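You operate a simulated robot arm through the tools that you are given. There is no shell and no other tool. Be economical: measure what you need, move in short steps, check, and stop when the job is done.

The job below is to be done with a simulated robot arm. You get a single attempt, and the scene is never put back.

TASK
Chalk the navy sample's hem line, fold the hem to it and weight it flat.
Fine: blue chalk about 4 cm in from the crease, marker back; purple weight on the hem. Set down upright: blue chalk marker, purple weight.
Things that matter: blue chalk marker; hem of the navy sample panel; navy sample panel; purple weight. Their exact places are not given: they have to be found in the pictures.

The check looks at the end state, three seconds after you hand in, the way a careful person would. Anything else that was tipped, shoved, dropped, spilled or broken makes it a failure. Flat cloth is picked up by pressing the open fingertips on it (5 to 10 N) and closing them slowly along it; thin cloth reads only 2 to 8 mm in the jaws.

THE ROBOT
A 6-joint arm with a two-finger gripper, on a carriage that runs on a rail from [-0.005, 2.217] to [0, -0.123] (x, y) and turns from -234 to 98 degrees about z. Base frame: it is fixed where the carriage stands at the start and does not move with it; the origin is on the floor, on the carriage's upright axis, x ahead of it, y to its left, z up. Lengths are in m, angles in degrees, forces in N, time in s.
Its first joint turns from -166.0 to 166.0 degrees. Places, roughly: hem of the navy sample panel [0.5, -0.5, 0.9]; navy sample panel [0.5, -0.4, 0.9]. Payload 2.54 kg.
Tool frame: the origin (TCP) lies between the finger pads and is the grasp point; the fingertips stand 0.023 m ahead of it; z points along the fingers, y is the line along which they close. The gripper opens to 0.126 m. The gripper's body begins 0.082 m behind the TCP.
Orientation is that of the tool frame in the base frame, as [roll, pitch, yaw] about the fixed x, y, z axes, in that order (R = Rz(yaw) Ry(pitch) Rx(roll)). With the fingers straight down and closing along the base's y, the tool's x points along the base's -x, its y along +y and its z along -z.

THE INTERFACE
- The arm moves only by the tool nudge_tool. Its argument "deltas" is a list of rows, each an object (a shift or turn left out is 0, a gripper value left out holds the last) with "claw": the opening, from 0 (shut) to 1 (fully open); "xyz": the shift along the tool's x, y, z in units of 500 mm (1.0 is 500 mm), a list of three; "dr": the turn, a rotation vector about the tool's x, y, z in units of 180 degrees (1.0 is 180 degrees), a list of three. In form: [{"claw": claw, "xyz": [tx, ty, tz], "dr": [rx, ry, rz]}, ...]. A call has 1 to 8 rows; each row is the pose to reach, as a shift and turn from the pose commanded when the call began, along the tool's axes at that moment. A call with a number of a shift or a turn outside -1 to 1 is refused whole. A row lasts 0.2 s, in which the tool goes at most 0.05 m and 8.6 degrees; a call with a longer step from one row to the next is refused whole, and so is a gripper value outside its range. Where a pose cannot be reached the arm comes as near as it can. A force on the tool above 90 N (or 10 N above the force at the start of the call, whichever is more), or a blocked arm, ends the call early, and 0.2 s more pass. The fingers move at their own pace and stop on an object; they squeeze with about 33 N. The grip force told is the motor's: it shows also when the fingers shut on nothing. Time passes only in rows, and 0.2 s behind the last, so rows that repeat a pose let the fingers close. It gives the time, the measured TCP pose, the force on the tool (base axes), the opening and the grip force at its end, in the units of the frame above (readings bear some noise), with the torque about the TCP (base axes, N m) and any sound that the robot's microphone picked up, and new pictures: "views" is both (left out), scene, wrist or none.
- Cameras (640 x 400 px; columns grow to the right, rows downward): "scene" is now at [0.0301, 0.1282, 1.5908]; the picture's right is [-0.83, -0.55, 0.00], its down [-0.35, 0.53, -0.77] and it looks along [0.43, -0.64, -0.64] (base axes); focal length 286 px, centre (320, 200). "wrist" rides on the gripper at [0.082, 0.014, -0.122] in the tool frame; the picture's right is [-0.17, 0.99, 0.00], its down [-0.79, -0.13, -0.60] and it looks along [-0.59, -0.10, 0.80] (tool axes); focal length 243 px, centre (320, 200).
- slide_trunk(by): slides the trunk up (or, below 0, down) by that many m; the arm and the scene camera ride with it, the base frame stays. It gives what a move gives, with no picture.
- steer(legs): drives the robot by 1 to 6 legs, each [ahead, left, turn to the left] in m, m and degrees, along the robot's own axes; the way and the turn of a leg run together, so that a leg with both is an arc; at most 1.5 m and 180 degrees a leg. The arm and the cameras ride along, it lands a little off, and it stops where it bumps. It keeps to its track: a leg is cut to what the track allows. It gives what a move gives, and a new picture of the scene camera.
- head_to(pan, tilt): turns the head with the scene camera to pan (to the left, within 120 degrees either way) and tilt (down, from -29 to 69), counted from straight ahead of the robot. It gives what a move gives, and a new picture of the scene camera.
- point_at(camera, pixels): there is no depth. For up to 12 entries [column, row, z] of the newest picture of that camera ("zoom" is the newest enlarged one), the place [x, y] in the base frame at which the ray of that pixel passes the height z, good to about 0.003 m. No time passes.
- inspect(camera, box): a new picture of the part [left, top, right, bottom] of that camera's present view, enlarged. No time passes.
- hand_in(): hands the job in; it is judged then, once.

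Work in short steps. Measure before you move; look again where a grasp or a placing could have gone wrong, and mend it. You have 80 turns and 260 pictures in all, those below and enlarged ones among them. Open the gripper and draw the arm clear of the work before you hand the job in, unless the task says otherwise; then end with one line.

The tools are called after "Request:" as a command line: name --argument value ..., lists and objects as JSON in quotes. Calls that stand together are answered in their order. nudge_tool: Moves the arm, as the interface text tells. Its arguments: {"type":"object","properties":{"deltas":{"type":"array","items":{"type":"object","properties":{"claw":{"type":"number"},"xyz":{"type":"array","items":{"type":"number"}},"dr":{"type":"array","items":{"type":"number"}}}}},"views":{"type":"string","enum":["both","scene","wrist","none"]}},"required":["deltas"]} The other tools are called the same way: slide_trunk (by) slides the trunk up or down; steer (legs) drives the base; head_to (pan, tilt) turns the head that bears the scene camera; point_at (camera, pixels) gives the place at which the rays of pixels pass given heights; inspect (camera, box) takes an enlarged picture of a part of a camera's view; hand_in () hands the job in.

At the start:

```text
time_s: 0.0
ee_pos: [0.3448, -0.4435, 1.1956]
ee_rot: [180.0, 0.1, 180.0]
ft_force: [0.0, 0.1, -0.4]
ft_torque: [-0.01, -0.01, -0.01]
width: 0.1263
grasp_force: 0.1
trunk travel left (down, up): [-0.4, 0.09]
robot x, y, heading: [0.0009, 0.0005, -0.1]
head pan, tilt: [-56.5, 39.6]
```

scene: 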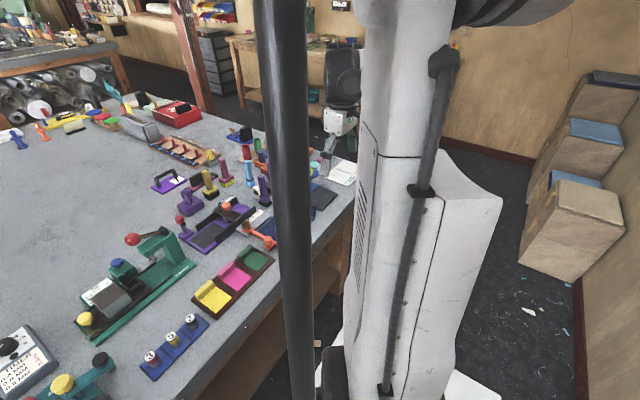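
wrist: 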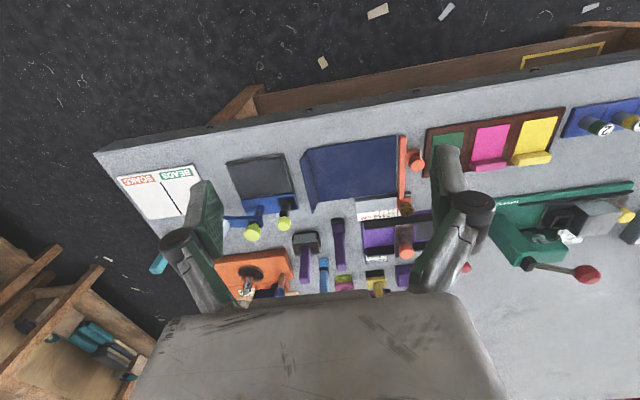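

The wrist view shows a navy panel around (350,170) near the table edge; I enlarge both views to identify the panel, hem, markers and weights.

Request:
inspect --camera "wrist" --box '[100, 100, 500, 350]'

Request:
inspect --camera "scene" --box '[120, 110, 380, 272]'

```text
1.60 times, centred on (300, 225) of wrist
```

zoom: 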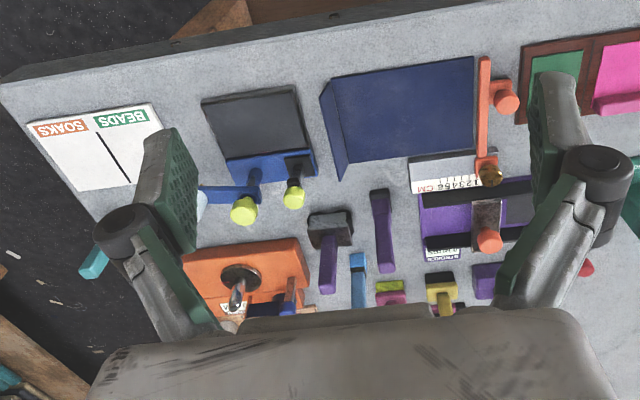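

```text
2.46 times, centred on (250, 191) of scene
```

zoom: 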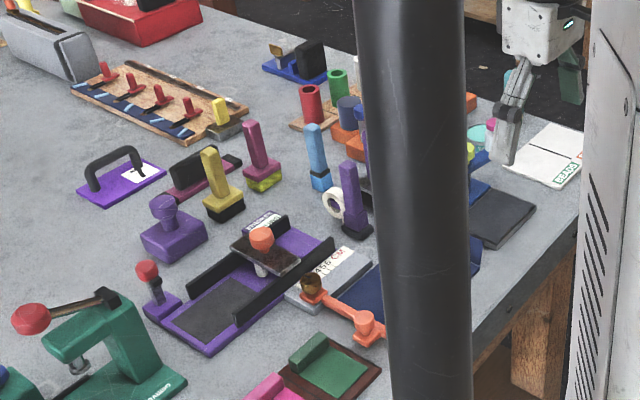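

I measure the panel corners and neighbours in the wrist picture at z≈0.9.

Request:
point_at --camera "wrist" --pixels '[[301, 151, 0.9], [312, 211, 0.9], [307, 150, 0.9], [396, 135, 0.9], [402, 193, 0.9], [96, 152, 0.9], [253, 233, 0.9], [284, 223, 0.9], [414, 162, 0.9], [405, 208, 0.9], [338, 225, 0.9], [323, 262, 0.9]]'

Request:
head_to --pan -45 --tilt 50

```text
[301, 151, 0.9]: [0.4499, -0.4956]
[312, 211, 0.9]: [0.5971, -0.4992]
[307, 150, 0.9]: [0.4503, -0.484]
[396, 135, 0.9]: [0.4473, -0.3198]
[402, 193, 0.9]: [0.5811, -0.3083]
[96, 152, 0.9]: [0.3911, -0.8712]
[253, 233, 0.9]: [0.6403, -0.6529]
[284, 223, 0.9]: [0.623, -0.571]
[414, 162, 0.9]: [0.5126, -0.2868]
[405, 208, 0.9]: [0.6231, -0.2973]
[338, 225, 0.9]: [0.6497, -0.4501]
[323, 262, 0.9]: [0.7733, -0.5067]
```

```text
time_s: 0.7
ee_pos: [0.3451, -0.4421, 1.1936]
ee_rot: [-180.0, -0.1, 179.9]
ft_force: [0.0, -0.2, -0.3]
ft_torque: [0.01, 0.01, 0.0]
width: 0.1259
grasp_force: 0.1
trunk travel left (down, up): [-0.4, 0.09]
robot x, y, heading: [-0.0009, 0.0018, -0.1]
head pan, tilt: [-45.0, 50.0]
```

scene: 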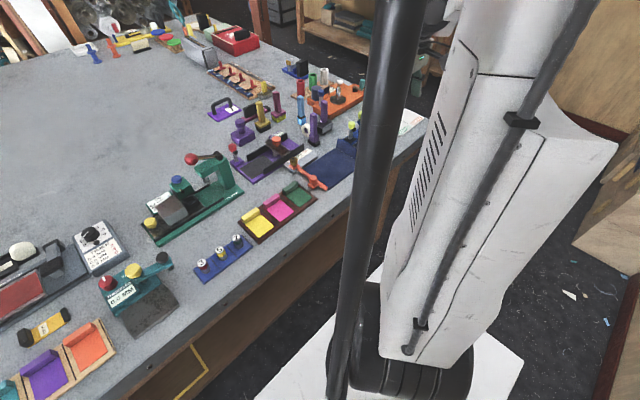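

Request:
inspect --camera "scene" --box '[200, 50, 440, 200]'

```text
2.67 times, centred on (320, 125) of scene
```

zoom: 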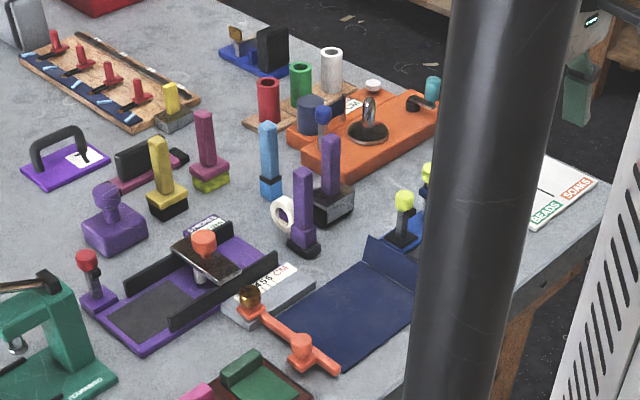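

I move the tool 0.15 m ahead (base +x) at the same height to view the tools behind the panel.

Request:
nudge_tool --deltas '[{"claw": 1, "xyz": [-0.09, 0, 0]}, {"xyz": [-0.18, 0, 0]}, {"xyz": [-0.27, 0, 0]}, {"xyz": [-0.3, 0, 0]}]'

Request:
inspect --camera "wrist" --box '[120, 50, 520, 300]'

Request:
inspect --camera "scene" --box '[200, 50, 440, 200]'

```text
time_s: 1.7
ee_pos: [0.4962, -0.4411, 1.1945]
ee_rot: [180.0, 0.0, 180.0]
ft_force: [0.8, 0.0, 0.5]
ft_torque: [0.0, 0.03, 0.01]
width: 0.126
grasp_force: 0.0
trunk travel left (down, up): [-0.4, 0.09]
robot x, y, heading: [-0.0014, 0.0036, -0.2]
head pan, tilt: [-45.0, 50.0]
```

scene: 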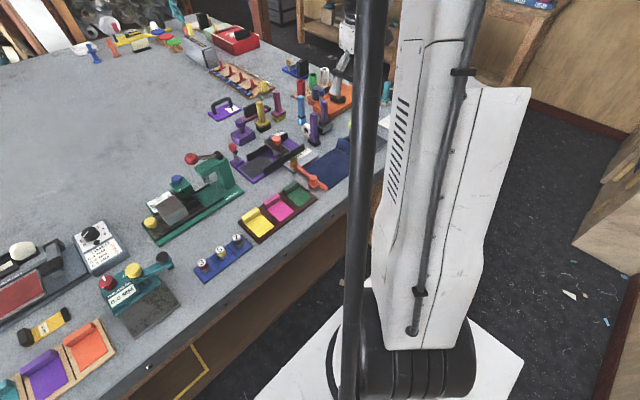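
wrist: 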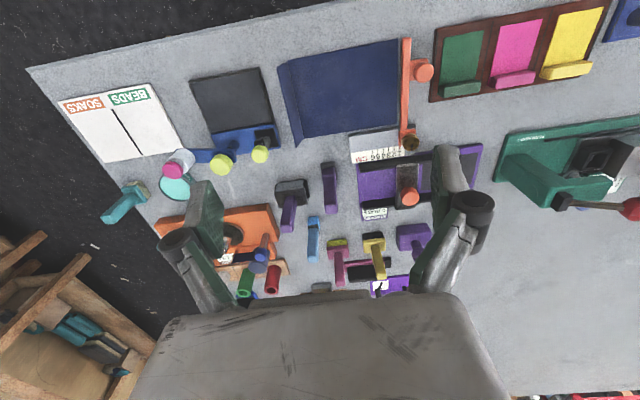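

```text
1.60 times, centred on (320, 175) of wrist
```

zoom: 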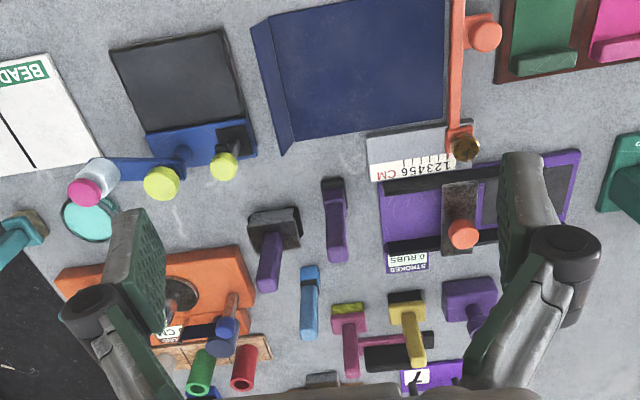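

```text
2.67 times, centred on (320, 125) of scene
```

zoom: 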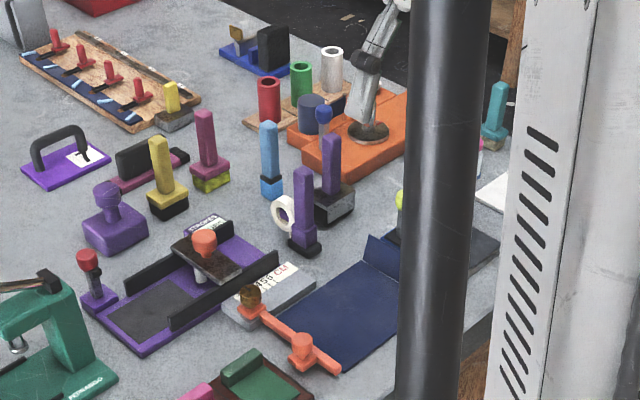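

I triangulate the table height using the purple board's near corner, and measure marker and weight in the views.

Request:
point_at --camera "wrist" --pixels '[[481, 144, 0.86], [481, 144, 0.9], [297, 148, 0.86], [297, 148, 0.9], [314, 220, 0.9], [313, 258, 0.9], [412, 235, 0.9]]'

Request:
point_at --camera "zoom" --pixels '[[145, 354, 0.86], [145, 354, 0.9], [271, 196, 0.86], [271, 196, 0.9], [115, 250, 0.9], [336, 370, 0.9], [368, 237, 0.9], [363, 260, 0.9]]'

```text
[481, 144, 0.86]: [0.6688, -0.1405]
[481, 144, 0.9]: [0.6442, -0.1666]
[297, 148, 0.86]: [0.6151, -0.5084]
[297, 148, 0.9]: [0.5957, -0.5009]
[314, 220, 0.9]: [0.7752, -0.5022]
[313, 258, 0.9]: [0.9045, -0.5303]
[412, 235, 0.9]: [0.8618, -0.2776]
```

```text
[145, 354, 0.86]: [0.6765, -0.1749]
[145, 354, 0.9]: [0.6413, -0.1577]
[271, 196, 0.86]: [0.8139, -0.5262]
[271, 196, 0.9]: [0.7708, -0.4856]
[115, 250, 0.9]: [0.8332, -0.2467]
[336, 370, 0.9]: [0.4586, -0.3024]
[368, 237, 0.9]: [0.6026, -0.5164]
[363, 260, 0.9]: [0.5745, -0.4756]
```

Table is about z 0.90, marker stands near (0.773,-0.495). I bring the wrist camera closer to the flap to measure its shape.

Request:
nudge_tool --deltas '[{"claw": 1, "xyz": [0.06, -0.01, 0.05]}, {"xyz": [0.12, -0.02, 0.1]}, {"xyz": [0.18, -0.03, 0.15]}, {"xyz": [0.24, -0.04, 0.2]}, {"xyz": [0.272, -0.04, 0.23]}, {"xyz": [0.272, -0.04, 0.23]}]' --views "wrist"

Request:
inspect --camera "wrist" --box '[200, 60, 520, 260]'

```text
time_s: 3.1
ee_pos: [0.3576, -0.4612, 1.0787]
ee_rot: [180.0, 0.0, -179.9]
ft_force: [0.3, -0.1, -0.4]
ft_torque: [0.05, 0.0, -0.01]
width: 0.1258
grasp_force: 0.1
trunk travel left (down, up): [-0.4, 0.09]
robot x, y, heading: [-0.0002, -0.0005, 0.1]
head pan, tilt: [-45.0, 50.0]
```

wrist: 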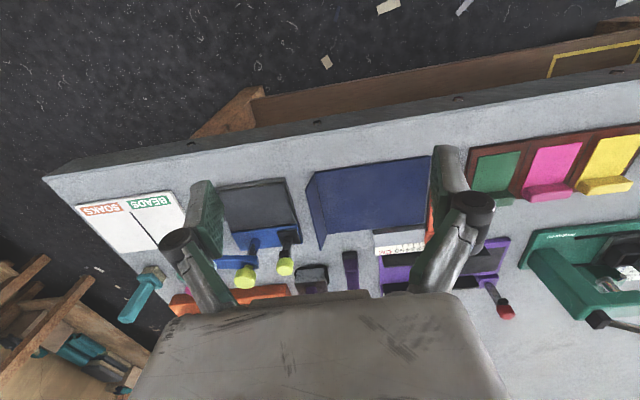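

```text
2.00 times, centred on (360, 160) of wrist
```

zoom: 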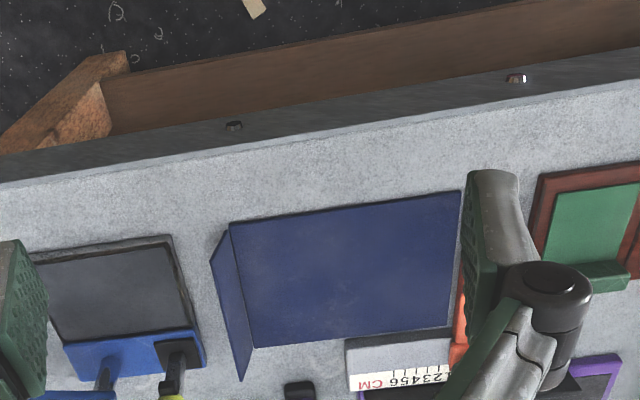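

I intersect the crease and flap-edge corners with several heights to recover flap geometry.

Request:
point_at --camera "zoom" --pixels '[[230, 223, 0.903], [254, 348, 0.903], [211, 259, 0.903], [211, 259, 0.933], [211, 259, 0.943], [240, 382, 0.903], [240, 382, 0.933], [240, 382, 0.943], [461, 190, 0.903], [449, 324, 0.903], [300, 384, 0.91], [345, 345, 0.9]]'

```text
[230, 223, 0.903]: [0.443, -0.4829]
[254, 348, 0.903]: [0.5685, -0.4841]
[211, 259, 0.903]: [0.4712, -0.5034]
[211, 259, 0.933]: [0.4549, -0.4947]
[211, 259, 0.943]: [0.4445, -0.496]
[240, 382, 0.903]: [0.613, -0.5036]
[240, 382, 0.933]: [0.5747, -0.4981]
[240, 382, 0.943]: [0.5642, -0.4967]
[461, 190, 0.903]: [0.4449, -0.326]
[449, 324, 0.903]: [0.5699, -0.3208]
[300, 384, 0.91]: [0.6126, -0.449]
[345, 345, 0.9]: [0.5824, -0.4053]
```

Crease y≈-0.4835 (x 0.443–0.569), flap edge about z 0.941, so the flap is ~4.1 cm wide; the line belongs at y≈-0.4435. Next a close look at marker and weight from z 1.12.

Request:
nudge_tool --deltas '[{"claw": 1, "xyz": [-0.08, 0, -0.04]}, {"xyz": [-0.17, 0, -0.08]}, {"xyz": [-0.26, 0, -0.08]}, {"xyz": [-0.35, 0, -0.08]}, {"xyz": [-0.44, 0, -0.08]}, {"xyz": [-0.53, 0.0, -0.08]}, {"xyz": [-0.56, 0, -0.08]}, {"xyz": [-0.56, 0, -0.08]}]'

Request:
inspect --camera "wrist" --box '[200, 60, 520, 260]'

Request:
inspect --camera "scene" --box '[220, 70, 380, 170]'

```text
time_s: 4.9
ee_pos: [0.6383, -0.4635, 1.1169]
ee_rot: [179.9, 0.0, 180.0]
ft_force: [0.3, -0.1, -0.1]
ft_torque: [0.0, -0.03, -0.03]
width: 0.126
grasp_force: 0.0
trunk travel left (down, up): [-0.4, 0.09]
robot x, y, heading: [0.0003, -0.0033, -0.4]
head pan, tilt: [-45.0, 50.0]
```

scene: 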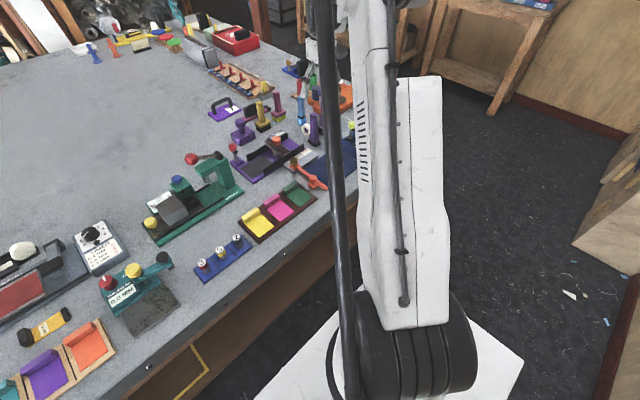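
wrist: 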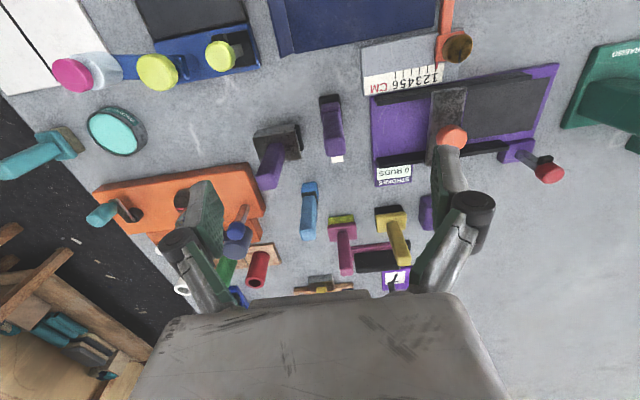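

```text
2.00 times, centred on (360, 160) of wrist
```

zoom: 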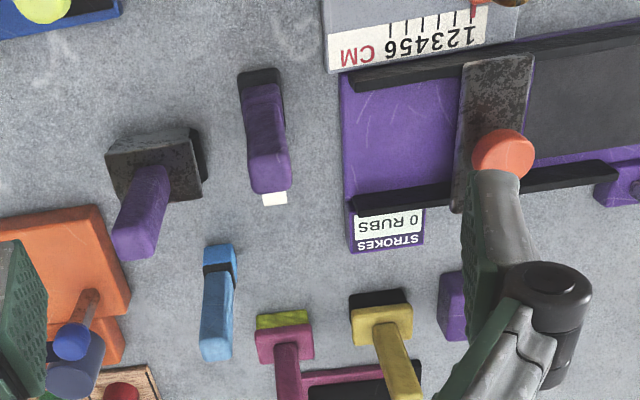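

```text
4.00 times, centred on (300, 120) of scene
```

zoom: 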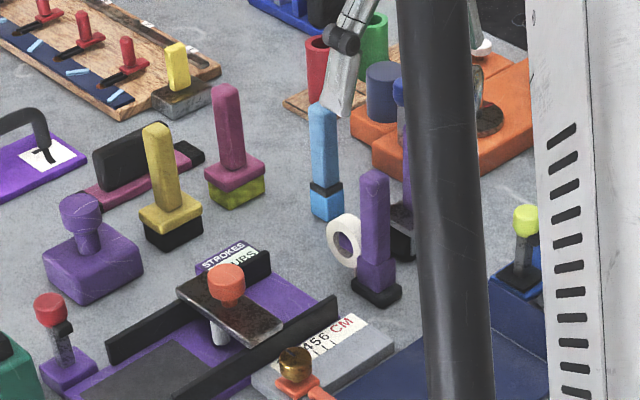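

The blue marker stands alone at wrist (309,210); I measure its base, top and neighbours.

Request:
point_at --camera "wrist" --pixels '[[302, 183, 0.9], [317, 183, 0.9], [310, 190, 0.9], [307, 236, 1.0], [307, 236, 1.02], [328, 218, 0.9], [357, 218, 0.9], [265, 240, 1.0], [331, 96, 0.9], [331, 150, 1.0], [330, 138, 0.9]]'

Request:
point_at --camera "zoom" --pixels '[[327, 218, 0.9], [323, 104, 1.0], [323, 104, 1.02], [96, 275, 0.9], [82, 205, 0.97], [82, 205, 1.0], [262, 165, 0.92]]'

```text
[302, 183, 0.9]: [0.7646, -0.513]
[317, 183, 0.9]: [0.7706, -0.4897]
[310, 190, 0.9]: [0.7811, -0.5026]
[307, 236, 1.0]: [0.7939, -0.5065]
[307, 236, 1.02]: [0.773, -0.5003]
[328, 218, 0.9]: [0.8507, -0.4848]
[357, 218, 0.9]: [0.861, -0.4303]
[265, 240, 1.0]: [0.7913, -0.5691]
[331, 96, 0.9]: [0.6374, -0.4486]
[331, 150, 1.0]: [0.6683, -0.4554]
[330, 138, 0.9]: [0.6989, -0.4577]
```

```text
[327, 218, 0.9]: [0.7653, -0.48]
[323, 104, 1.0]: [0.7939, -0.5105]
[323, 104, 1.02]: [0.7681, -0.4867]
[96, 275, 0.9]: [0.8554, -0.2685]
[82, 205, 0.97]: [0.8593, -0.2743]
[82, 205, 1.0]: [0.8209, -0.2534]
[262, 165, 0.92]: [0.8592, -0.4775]
```

Marker centre ≈(0.776,-0.499), top z≈1.017. I move above it with the jaws half open, then check alignment.

Request:
nudge_tool --deltas '[{"claw": 0.5, "xyz": [-0.09, -0.023, 0]}, {"xyz": [-0.18, -0.046, 0]}, {"xyz": [-0.26, -0.066, 0]}, {"xyz": [-0.276, -0.071, 0]}, {"xyz": [-0.276, -0.071, 0]}]'

Request:
inspect --camera "wrist" --box '[200, 40, 440, 190]'

Request:
inspect --camera "scene" --box '[220, 70, 380, 170]'

```text
time_s: 6.1
ee_pos: [0.7755, -0.4972, 1.1181]
ee_rot: [180.0, 0.0, -179.9]
ft_force: [0.3, -0.5, 0.8]
ft_torque: [0.0, -0.02, -0.01]
width: 0.0631
grasp_force: 0.0
trunk travel left (down, up): [-0.4, 0.09]
robot x, y, heading: [-0.0009, 0.0008, 0.1]
head pan, tilt: [-45.0, 50.0]
```

scene: 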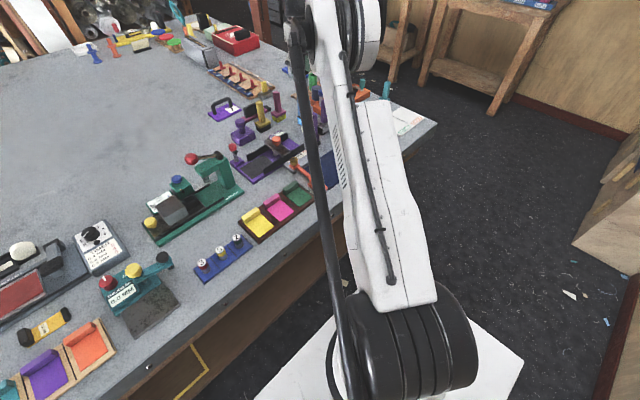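
wrist: 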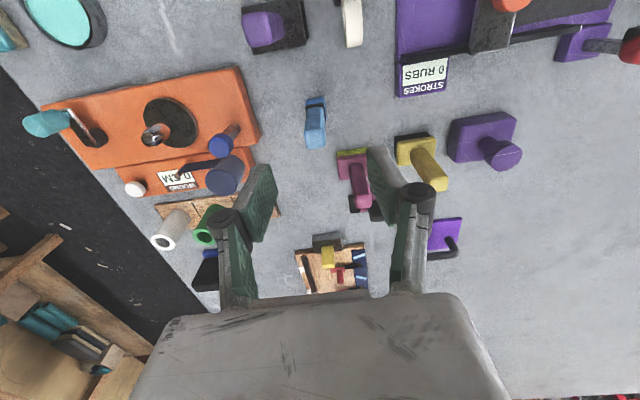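

```text
2.67 times, centred on (320, 115) of wrist
```

zoom: 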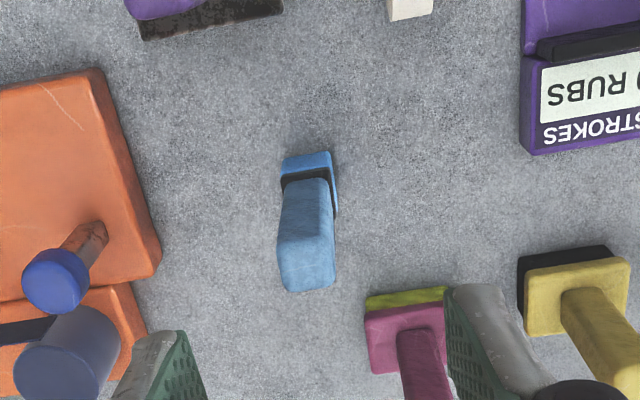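

```text
4.00 times, centred on (300, 120) of scene
```

zoom: 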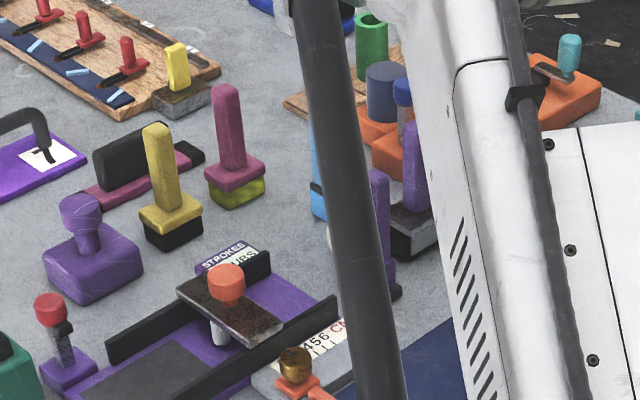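

Check the marker's top and base corners for its centre and yaw.

Request:
point_at --camera "wrist" --pixels '[[306.5, 99.5, 0.9], [325, 97, 0.9], [305, 128, 1.017], [325, 128, 1.017], [325.5, 147, 1.017], [306, 149, 1.017], [327, 121, 0.925]]'

```text
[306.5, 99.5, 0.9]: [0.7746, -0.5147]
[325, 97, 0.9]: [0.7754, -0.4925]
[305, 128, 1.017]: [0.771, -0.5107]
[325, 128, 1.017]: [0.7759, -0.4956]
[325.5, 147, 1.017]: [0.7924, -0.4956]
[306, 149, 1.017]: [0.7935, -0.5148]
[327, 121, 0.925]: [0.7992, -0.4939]
```

Marker centre is (0.784,-0.504), aligned with the axes. I correct and descend to TCP z≈0.968.

Request:
nudge_tool --deltas '[{"claw": 0.5, "xyz": [-0.016, -0.011, 0]}, {"xyz": [-0.016, -0.011, 0.08]}, {"xyz": [-0.016, -0.011, 0.16]}, {"xyz": [-0.016, -0.011, 0.24]}, {"xyz": [-0.016, -0.011, 0.3]}, {"xyz": [-0.016, -0.011, 0.3]}]' --views "wrist"

Request:
inspect --camera "wrist" --box '[200, 150, 440, 300]'

```text
time_s: 7.5
ee_pos: [0.7833, -0.5037, 0.969]
ee_rot: [-180.0, 0.0, -180.0]
ft_force: [1.0, -0.7, -0.5]
ft_torque: [0.03, 0.0, 0.01]
width: 0.0628
grasp_force: 0.0
trunk travel left (down, up): [-0.4, 0.09]
robot x, y, heading: [-0.0042, 0.0012, -0.1]
head pan, tilt: [-45.0, 50.0]
```

wrist: 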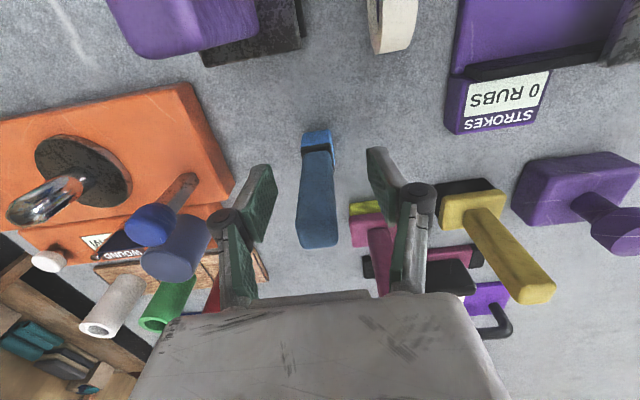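

```text
2.67 times, centred on (320, 225) of wrist
```

zoom: 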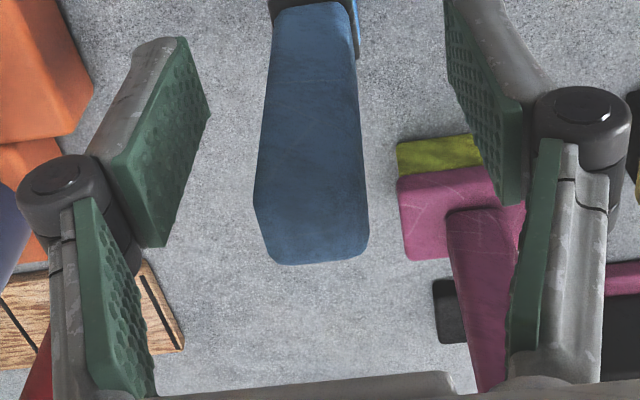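

The marker sits between the pads; I close the gripper.

Request:
nudge_tool --deltas '[{"claw": 0}, {"claw": 0}, {"claw": 0}, {"claw": 0}]' --views "wrist"

```text
time_s: 8.5
ee_pos: [0.7824, -0.5032, 0.9696]
ee_rot: [180.0, 0.0, 180.0]
ft_force: [-0.3, -0.2, -0.3]
ft_torque: [0.01, 0.07, 0.01]
width: 0.0225
grasp_force: 33.5
trunk travel left (down, up): [-0.4, 0.09]
robot x, y, heading: [-0.0024, -0.0018, -0.1]
head pan, tilt: [-45.0, 50.0]
```

wrist: 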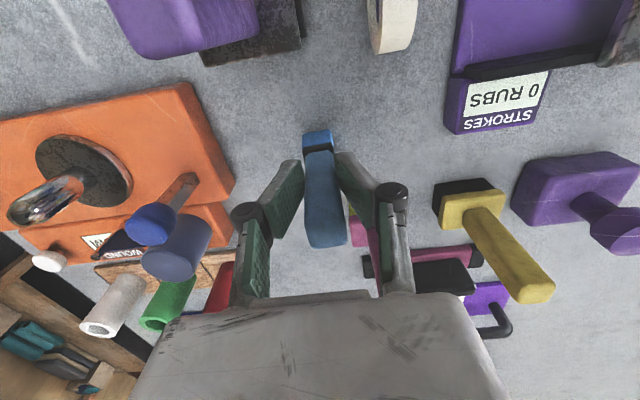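

Held at 22.5 mm. I lift straight up 0.16 m (original TCP place (0.783,-0.504,0.969) noted).

Request:
nudge_tool --deltas '[{"claw": 0, "xyz": [0, 0, -0.05]}, {"xyz": [0, 0, -0.13]}, {"xyz": [0, 0, -0.21]}, {"xyz": [0, 0, -0.29]}, {"xyz": [0, 0, -0.32]}, {"xyz": [0, 0, -0.32]}]' --views "wrist"

Request:
nudge_tool --deltas '[{"claw": 0, "xyz": [0.07, 0.013, 0]}, {"xyz": [0.16, 0.029, 0]}, {"xyz": [0.25, 0.045, 0]}, {"xyz": [0.34, 0.062, 0]}, {"xyz": [0.43, 0.078, 0]}, {"xyz": [0.52, 0.095, 0]}, {"xyz": [0.61, 0.11, 0]}, {"xyz": [0.666, 0.12, 0]}]'

```text
time_s: 9.9
ee_pos: [0.7841, -0.5029, 1.1294]
ee_rot: [-180.0, 0.0, 180.0]
ft_force: [0.6, 0.2, -1.8]
ft_torque: [0.02, 0.02, -0.01]
width: 0.0225
grasp_force: 32.9
trunk travel left (down, up): [-0.4, 0.09]
robot x, y, heading: [-0.0027, 0.0007, 0.1]
head pan, tilt: [-45.0, 50.0]
```

wrist: 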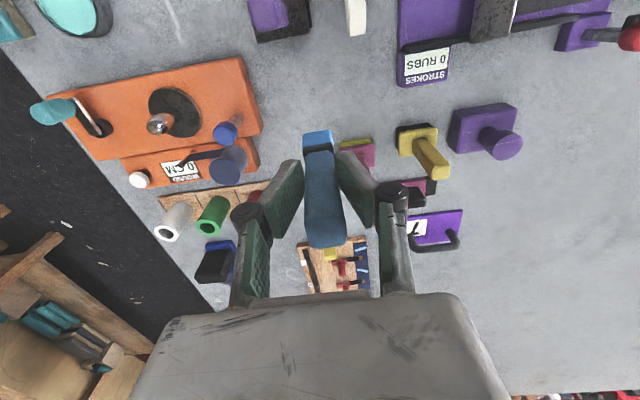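

```text
time_s: 11.7
ee_pos: [0.4508, -0.4435, 1.1308]
ee_rot: [-180.0, 0.0, -180.0]
ft_force: [0.3, -0.1, -1.1]
ft_torque: [-0.01, 0.02, -0.02]
width: 0.0225
grasp_force: 33.1
trunk travel left (down, up): [-0.4, 0.09]
robot x, y, heading: [-0.0013, -0.0025, -0.1]
head pan, tilt: [-45.0, 50.0]
```

scene: 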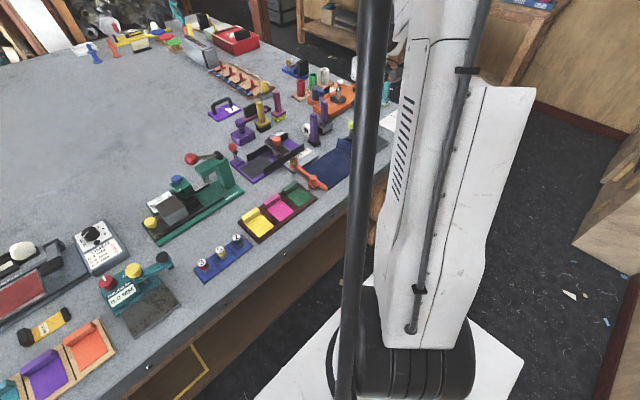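
wrist: 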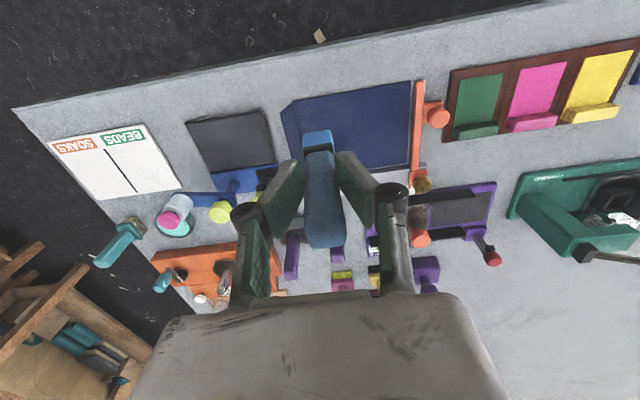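

Marker is over the line start. I descend to about 1 cm above the panel and look.

Request:
nudge_tool --deltas '[{"claw": 0, "xyz": [0, 0, 0.08]}, {"xyz": [0, 0, 0.16]}, {"xyz": [0, 0, 0.24]}, {"xyz": [0, 0, 0.29]}, {"xyz": [0, 0, 0.3]}]' --views "wrist"

Request:
inspect --camera "wrist" --box '[200, 50, 440, 200]'

```text
time_s: 12.9
ee_pos: [0.4512, -0.4435, 0.979]
ee_rot: [179.9, 0.0, 180.0]
ft_force: [-0.3, -0.4, -1.1]
ft_torque: [-0.02, -0.01, 0.0]
width: 0.0224
grasp_force: 32.8
trunk travel left (down, up): [-0.4, 0.09]
robot x, y, heading: [-0.0032, -0.001, -0.0]
head pan, tilt: [-45.0, 50.0]
```

wrist: 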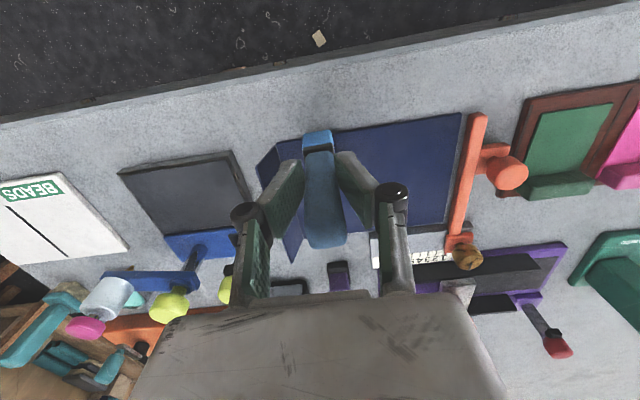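

```text
2.67 times, centred on (320, 125) of wrist
```

zoom: 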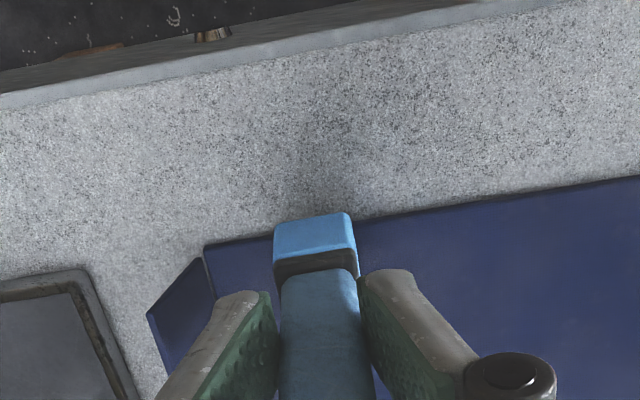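

Verify the crease corner and foot location before touching.

Request:
point_at --camera "zoom" --pixels '[[204, 250, 0.902], [272, 224, 0.91], [352, 212, 0.91], [356, 222, 0.902], [640, 176, 0.902]]'

```text
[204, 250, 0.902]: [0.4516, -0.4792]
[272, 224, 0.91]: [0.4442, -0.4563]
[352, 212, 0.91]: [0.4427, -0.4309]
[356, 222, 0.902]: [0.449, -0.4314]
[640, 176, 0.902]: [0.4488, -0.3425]
```

Crease mean y≈-0.481, so I shift 1.5 mm and lower in small steps to touch.

Request:
nudge_tool --deltas '[{"claw": 0, "xyz": [0, 0.003, 0.006]}, {"xyz": [0, 0.003, 0.01]}, {"xyz": [0, 0.003, 0.014]}, {"xyz": [0, 0.003, 0.014]}]' --views "none"

```text
time_s: 13.9
ee_pos: [0.4509, -0.4409, 0.9737]
ee_rot: [-179.9, 0.2, 180.0]
ft_force: [1.6, -6.1, 29.9]
ft_torque: [-0.17, -0.44, -0.09]
width: 0.0226
grasp_force: 32.9
trunk travel left (down, up): [-0.4, 0.09]
robot x, y, heading: [0.0007, -0.0023, -0.0]
head pan, tilt: [-45.0, 50.0]
```

Contact at 30 N is too firm; I back off to a light pressure.

Request:
nudge_tool --deltas '[{"claw": 0, "xyz": [0, 0, -0.002]}, {"xyz": [0, 0, -0.002]}]' --views "none"

```text
time_s: 14.5
ee_pos: [0.4522, -0.4413, 0.9751]
ee_rot: [179.9, 0.0, -180.0]
ft_force: [0.4, -3.1, 15.0]
ft_torque: [-0.14, -0.08, -0.03]
width: 0.0226
grasp_force: 33.1
trunk travel left (down, up): [-0.4, 0.09]
robot x, y, heading: [-0.0004, 0.0011, -0.2]
head pan, tilt: [-45.0, 50.0]
```

Slope is ~15 N/mm; raise 0.6 mm more for about 6 N.

Request:
nudge_tool --deltas '[{"claw": 0, "xyz": [0, 0, -0.0013]}, {"xyz": [0, 0, -0.0013]}]' --views "wrist"

```text
time_s: 15.1
ee_pos: [0.452, -0.4409, 0.9738]
ee_rot: [-180.0, -0.1, -179.9]
ft_force: [-0.6, -0.3, -0.2]
ft_torque: [-0.01, 0.01, -0.03]
width: 0.0225
grasp_force: 33.3
trunk travel left (down, up): [-0.4, 0.09]
robot x, y, heading: [-0.0019, 0.0026, -0.2]
head pan, tilt: [-45.0, 50.0]
```

wrist: 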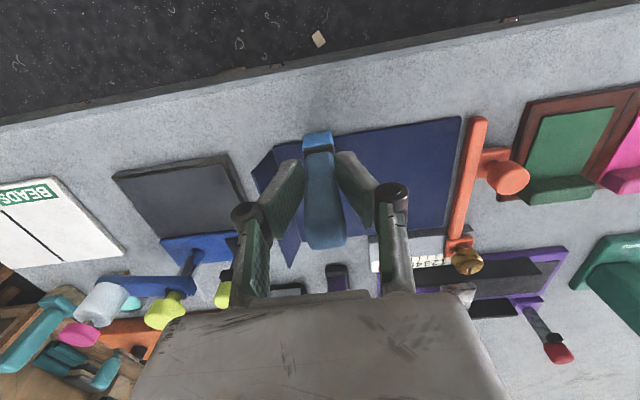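

Just touching; I lower 0.4 mm and draw the first half of the line in +x.

Request:
nudge_tool --deltas '[{"claw": 0, "xyz": [0, 0, 0.001]}, {"xyz": [-0.02, 0, 0.001]}, {"xyz": [-0.04, 0, 0.001]}, {"xyz": [-0.06, 0, 0.001]}, {"xyz": [-0.08, 0, 0.001]}, {"xyz": [-0.1, 0, 0.001]}]' --views "wrist"

Request:
inspect --camera "wrist" --box '[200, 50, 440, 200]'

```text
time_s: 16.5
ee_pos: [0.5022, -0.4431, 0.9732]
ee_rot: [-179.9, -0.1, -180.0]
ft_force: [-0.5, 0.6, 0.8]
ft_torque: [0.05, 0.1, 0.02]
width: 0.0222
grasp_force: 33.0
trunk travel left (down, up): [-0.4, 0.09]
robot x, y, heading: [-0.0003, -0.0004, 0.0]
head pan, tilt: [-45.0, 50.0]
```

wrist: 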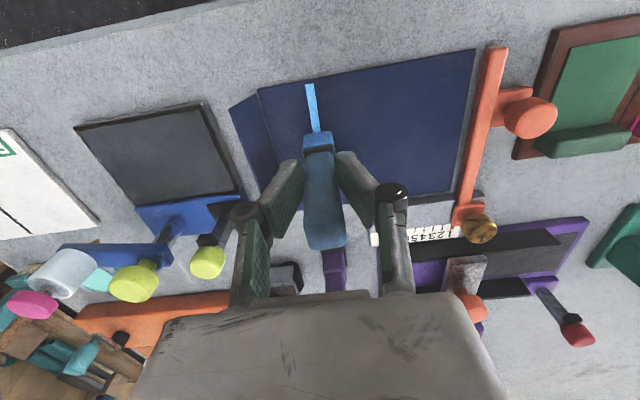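

```text
2.67 times, centred on (320, 125) of wrist
```

zoom: 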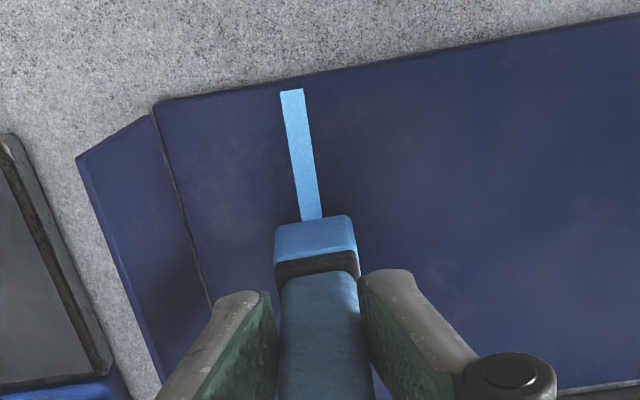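

A continuous blue line is being drawn. I check its distance to the crease and continue to the far edge.

Request:
point_at --camera "zoom" --pixels '[[153, 112, 0.904], [281, 92, 0.904], [304, 89, 0.904], [210, 300, 0.904], [312, 220, 0.904]]'

Request:
nudge_tool --deltas '[{"claw": 0, "xyz": [-0.02, 0.001, 0.0005]}, {"xyz": [-0.04, 0.001, 0.0005]}, {"xyz": [-0.06, 0.001, 0.0005]}, {"xyz": [-0.08, 0.001, 0.0005]}, {"xyz": [-0.1, 0.001, 0.0005]}, {"xyz": [-0.12, 0.001, 0.0005]}, {"xyz": [-0.128, 0.001, 0.0005]}]' --views "wrist"

Request:
inspect --camera "wrist" --box '[200, 0, 440, 150]'

```text
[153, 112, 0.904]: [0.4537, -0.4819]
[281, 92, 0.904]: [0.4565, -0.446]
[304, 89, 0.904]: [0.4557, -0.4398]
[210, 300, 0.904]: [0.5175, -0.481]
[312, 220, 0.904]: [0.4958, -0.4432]
```

```text
time_s: 18.1
ee_pos: [0.5657, -0.4415, 0.9735]
ee_rot: [179.9, 0.0, -180.0]
ft_force: [-2.3, -0.3, 5.2]
ft_torque: [0.05, 0.23, 0.08]
width: 0.0224
grasp_force: 32.8
trunk travel left (down, up): [-0.4, 0.09]
robot x, y, heading: [0.0018, 0.0013, 0.4]
head pan, tilt: [-45.0, 50.0]
```

wrist: 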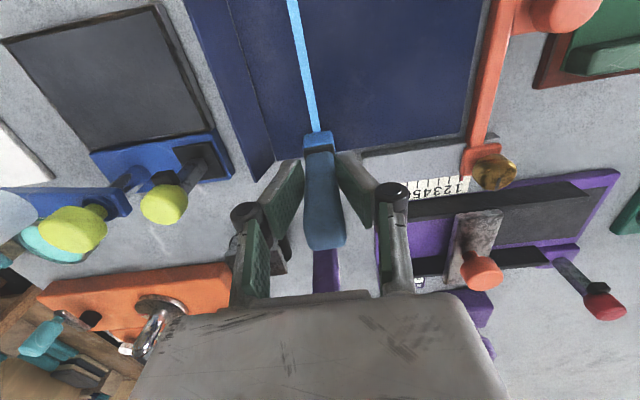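

```text
2.67 times, centred on (320, 75) of wrist
```

zoom: 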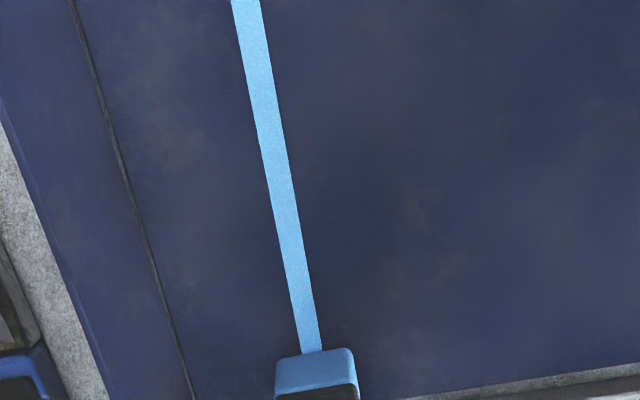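

Line at ~3.9–4.0 cm from the crease. I check where the far panel edge is relative to the tip.

Request:
point_at --camera "zoom" --pixels '[[430, 396, 0.903], [632, 368, 0.903], [190, 395, 0.903], [310, 353, 0.903]]'

```text
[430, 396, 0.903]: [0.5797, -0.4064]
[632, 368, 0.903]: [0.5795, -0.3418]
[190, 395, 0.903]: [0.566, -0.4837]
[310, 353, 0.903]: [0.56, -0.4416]
```

Far edge at x≈0.579; I extend 8 mm more, then lift clear to z≈1.13.

Request:
nudge_tool --deltas '[{"claw": 0, "xyz": [-0.008, 0, 0]}, {"xyz": [-0.017, 0, 0]}, {"xyz": [-0.017, 0, -0.02]}, {"xyz": [-0.017, 0, -0.1]}, {"xyz": [-0.017, 0, -0.19]}, {"xyz": [-0.017, 0, -0.28]}, {"xyz": [-0.017, 0, -0.312]}, {"xyz": [-0.017, 0, -0.312]}]' --views "wrist"

Request:
inspect --camera "wrist" --box '[200, 0, 440, 150]'

```text
time_s: 19.9
ee_pos: [0.5738, -0.4406, 1.1276]
ee_rot: [180.0, 0.1, 179.9]
ft_force: [0.6, 0.6, -1.2]
ft_torque: [-0.01, 0.02, 0.01]
width: 0.0222
grasp_force: 32.8
trunk travel left (down, up): [-0.4, 0.09]
robot x, y, heading: [0.0017, -0.0003, 0.1]
head pan, tilt: [-45.0, 50.0]
```

wrist: 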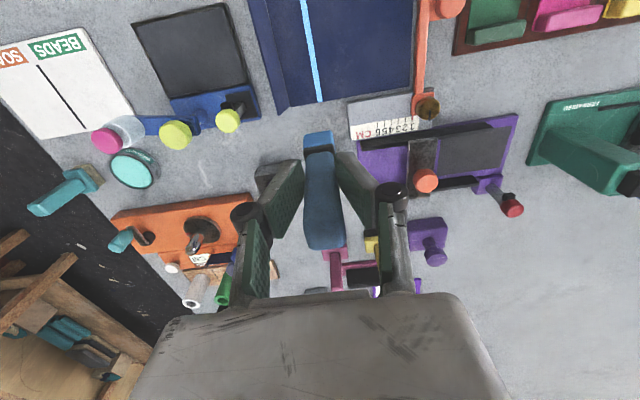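

```text
2.67 times, centred on (320, 75) of wrist
```

zoom: 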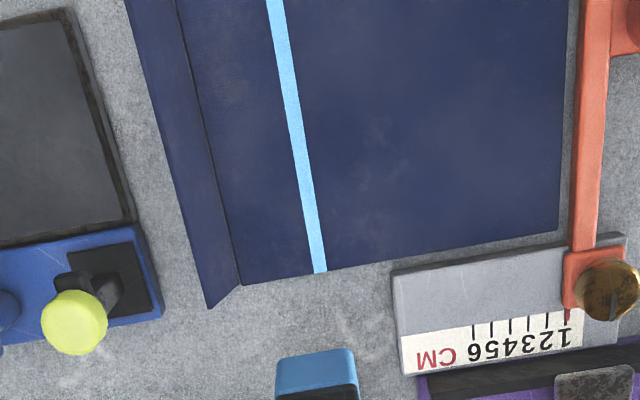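

The line runs the full width. I carry the marker back over its place (dx +0.2095, dy -0.0625).

Request:
nudge_tool --deltas '[{"claw": 0, "xyz": [-0.08, -0.024, 0]}, {"xyz": [-0.16, -0.048, 0]}, {"xyz": [-0.24, -0.072, 0]}, {"xyz": [-0.32, -0.096, 0]}, {"xyz": [-0.4, -0.12, 0]}, {"xyz": [-0.419, -0.1253, 0]}, {"xyz": [-0.419, -0.1253, 0]}]' --views "wrist"

```text
time_s: 21.5
ee_pos: [0.7839, -0.503, 1.1302]
ee_rot: [179.9, 0.0, -179.9]
ft_force: [-0.6, -0.2, -0.7]
ft_torque: [0.02, 0.0, 0.05]
width: 0.0223
grasp_force: 32.9
trunk travel left (down, up): [-0.4, 0.09]
robot x, y, heading: [-0.0041, -0.0048, -0.2]
head pan, tilt: [-45.0, 50.0]
```

wrist: 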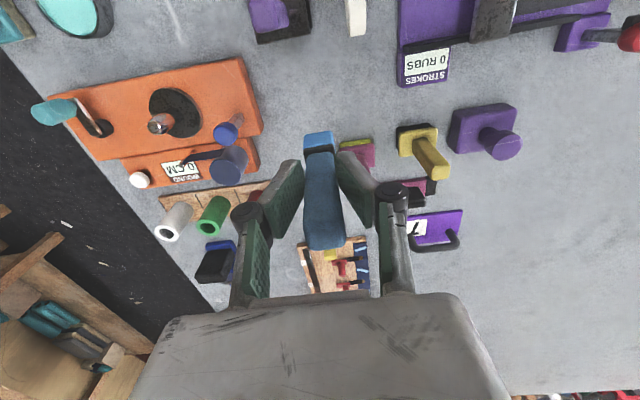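

The view matches that after lifting. I lower to ~2 mm above the table.

Request:
nudge_tool --deltas '[{"claw": 0, "xyz": [0, 0, 0.08]}, {"xyz": [0, 0, 0.16]}, {"xyz": [0, 0, 0.24]}, {"xyz": [0, 0, 0.3]}, {"xyz": [0, 0, 0.312]}, {"xyz": [0, 0, 0.316]}, {"xyz": [0, 0, 0.316]}]' --views "wrist"

```text
time_s: 23.1
ee_pos: [0.7822, -0.5022, 0.9716]
ee_rot: [180.0, -0.1, -180.0]
ft_force: [0.2, -0.2, -0.4]
ft_torque: [-0.01, 0.0, 0.01]
width: 0.0225
grasp_force: 33.1
trunk travel left (down, up): [-0.4, 0.09]
robot x, y, heading: [0.0018, 0.0034, 0.2]
head pan, tilt: [-45.0, 50.0]
```

wrist: 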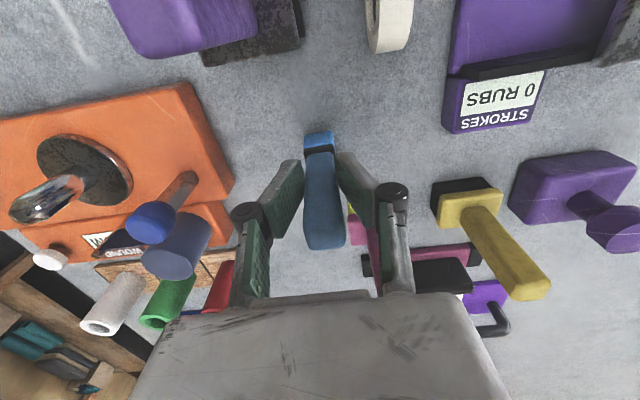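

Lower in half-millimetre-scale steps until contact.

Request:
nudge_tool --deltas '[{"claw": 0, "xyz": [0, 0, 0.002]}, {"xyz": [0, 0, 0.003]}, {"xyz": [0, 0, 0.003]}]' --views "none"

```text
time_s: 23.9
ee_pos: [0.7829, -0.5024, 0.9715]
ee_rot: [-179.9, 0.0, 180.0]
ft_force: [-0.2, -0.8, -1.7]
ft_torque: [0.0, -0.01, -0.03]
width: 0.0224
grasp_force: 32.6
trunk travel left (down, up): [-0.4, 0.09]
robot x, y, heading: [0.0026, -0.0015, -0.1]
head pan, tilt: [-45.0, 50.0]
```

Request:
nudge_tool --deltas '[{"claw": 0, "xyz": [0, 0, 0.002]}, {"xyz": [0, 0, 0.003]}, {"xyz": [0, 0, 0.003]}]' --views "none"

```text
time_s: 24.7
ee_pos: [0.7838, -0.5028, 0.9682]
ee_rot: [180.0, 0.0, -179.9]
ft_force: [-0.1, 0.3, -1.6]
ft_torque: [0.01, 0.03, 0.01]
width: 0.0227
grasp_force: 32.8
trunk travel left (down, up): [-0.4, 0.09]
robot x, y, heading: [-0.0012, -0.0011, -0.0]
head pan, tilt: [-45.0, 50.0]
```

No contact yet; 1 mm lower.

Request:
nudge_tool --deltas '[{"claw": 0, "xyz": [0, 0, 0.001]}, {"xyz": [0, 0, 0.002]}, {"xyz": [0, 0, 0.002]}]' --views "none"

```text
time_s: 25.5
ee_pos: [0.783, -0.5036, 0.9685]
ee_rot: [-179.9, 0.0, 179.9]
ft_force: [4.1, -0.1, 10.5]
ft_torque: [-0.01, -0.32, -0.05]
width: 0.0226
grasp_force: 32.5
trunk travel left (down, up): [-0.4, 0.09]
robot x, y, heading: [-0.0009, -0.0013, -0.1]
head pan, tilt: [-45.0, 50.0]
```

Contact at 10 N; I ease off 0.5 mm, open to half, then rise.

Request:
nudge_tool --deltas '[{"claw": 0, "xyz": [0, 0, -0.001]}, {"claw": 0.45, "xyz": [0, 0, -0.001]}, {"claw": 0.45, "xyz": [0, 0, -0.001]}, {"claw": 0.45, "xyz": [0, 0, -0.001]}]' --views "wrist"

```text
time_s: 26.5
ee_pos: [0.7826, -0.5037, 0.9675]
ee_rot: [179.9, 0.0, -180.0]
ft_force: [0.5, 1.0, -0.2]
ft_torque: [0.0, -0.01, -0.02]
width: 0.057
grasp_force: 0.1
trunk travel left (down, up): [-0.4, 0.09]
robot x, y, heading: [0.0031, -0.0012, 0.1]
head pan, tilt: [-45.0, 50.0]
```

wrist: 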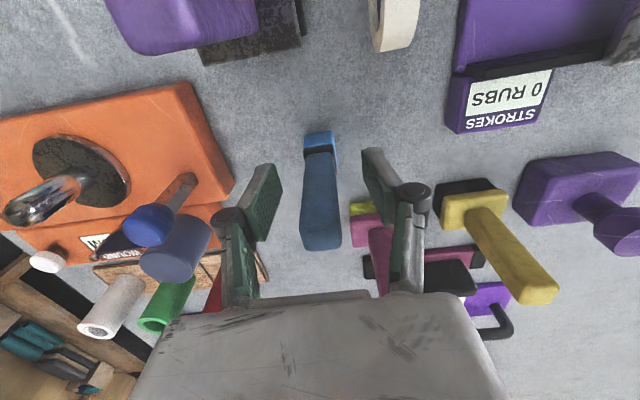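

Marker stands free at its old place. I rise clear.

Request:
nudge_tool --deltas '[{"claw": 0.45, "xyz": [0, 0, -0.04]}, {"xyz": [0, 0, -0.13]}, {"xyz": [0, 0, -0.22]}, {"xyz": [0, 0, -0.31]}, {"xyz": [0, 0, -0.33]}, {"xyz": [0, 0, -0.33]}]' --views "wrist"

Request:
nudge_tool --deltas '[{"claw": 0.6, "xyz": [0.067, -0.007, 0], "dr": [0, 0, 0.045]}, {"xyz": [0.134, -0.014, 0], "dr": [0, 0, 0.09]}, {"xyz": [0.201, -0.021, 0], "dr": [0, 0, 0.135]}, {"xyz": [0.268, -0.028, 0], "dr": [0, 0, 0.18]}, {"xyz": [0.335, -0.035, 0], "dr": [0, 0, 0.225]}, {"xyz": [0.402, -0.042, 0], "dr": [0, 0, 0.27]}, {"xyz": [0.469, -0.049, 0], "dr": [0, 0, 0.315]}, {"xyz": [0.536, -0.056, 0], "dr": [0, 0, 0.36]}]' --views "none"

Request:
nudge_tool --deltas '[{"claw": 0.6, "dr": [0, 0, 0.045]}, {"dr": [0, 0, 0.09]}, {"dr": [0, 0, 0.135]}, {"dr": [0, 0, 0.14]}, {"dr": [0, 0, 0.14]}]'

```text
time_s: 27.9
ee_pos: [0.7848, -0.5028, 1.1303]
ee_rot: [-180.0, 0.0, 180.0]
ft_force: [1.1, -0.2, -0.5]
ft_torque: [-0.04, 0.0, 0.01]
width: 0.0567
grasp_force: 0.0
trunk travel left (down, up): [-0.4, 0.09]
robot x, y, heading: [-0.002, 0.0012, -0.4]
head pan, tilt: [-45.0, 50.0]
```

wrist: 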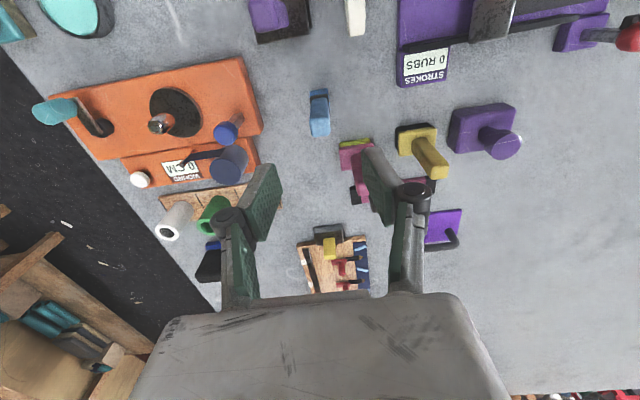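

```text
time_s: 29.7
ee_pos: [0.5159, -0.5297, 1.1325]
ee_rot: [-180.0, 0.0, 115.1]
ft_force: [-0.2, 0.0, -0.5]
ft_torque: [-0.02, -0.01, 0.02]
width: 0.0755
grasp_force: 0.2
trunk travel left (down, up): [-0.4, 0.09]
robot x, y, heading: [-0.0017, -0.0022, 0.1]
head pan, tilt: [-45.0, 50.0]
```

```text
time_s: 30.9
ee_pos: [0.5158, -0.5336, 1.1319]
ee_rot: [-179.9, 0.0, 89.9]
ft_force: [-0.1, 0.1, 0.8]
ft_torque: [-0.01, 0.0, 0.02]
width: 0.0754
grasp_force: 0.1
trunk travel left (down, up): [-0.4, 0.09]
robot x, y, heading: [0.0018, -0.0009, -0.0]
head pan, tilt: [-45.0, 50.0]
```

scene: 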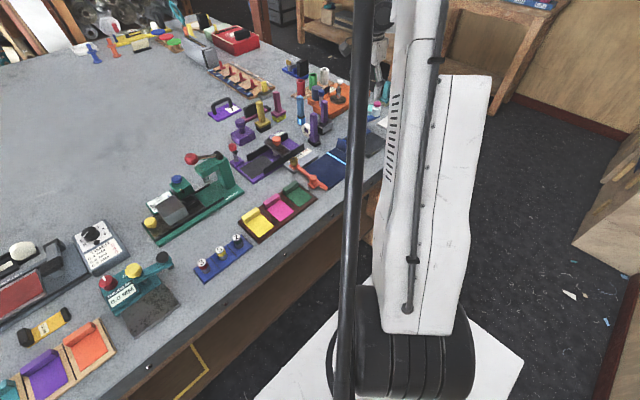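
wrist: 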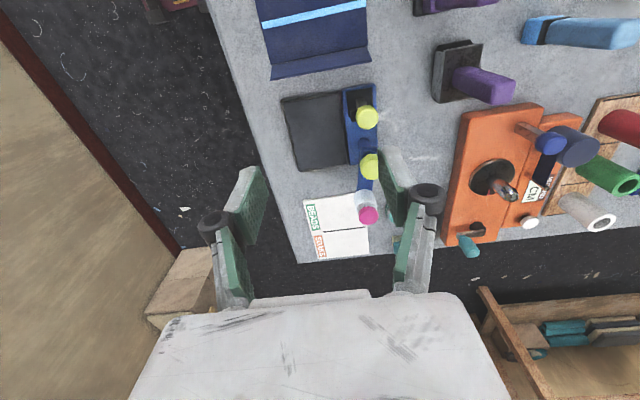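

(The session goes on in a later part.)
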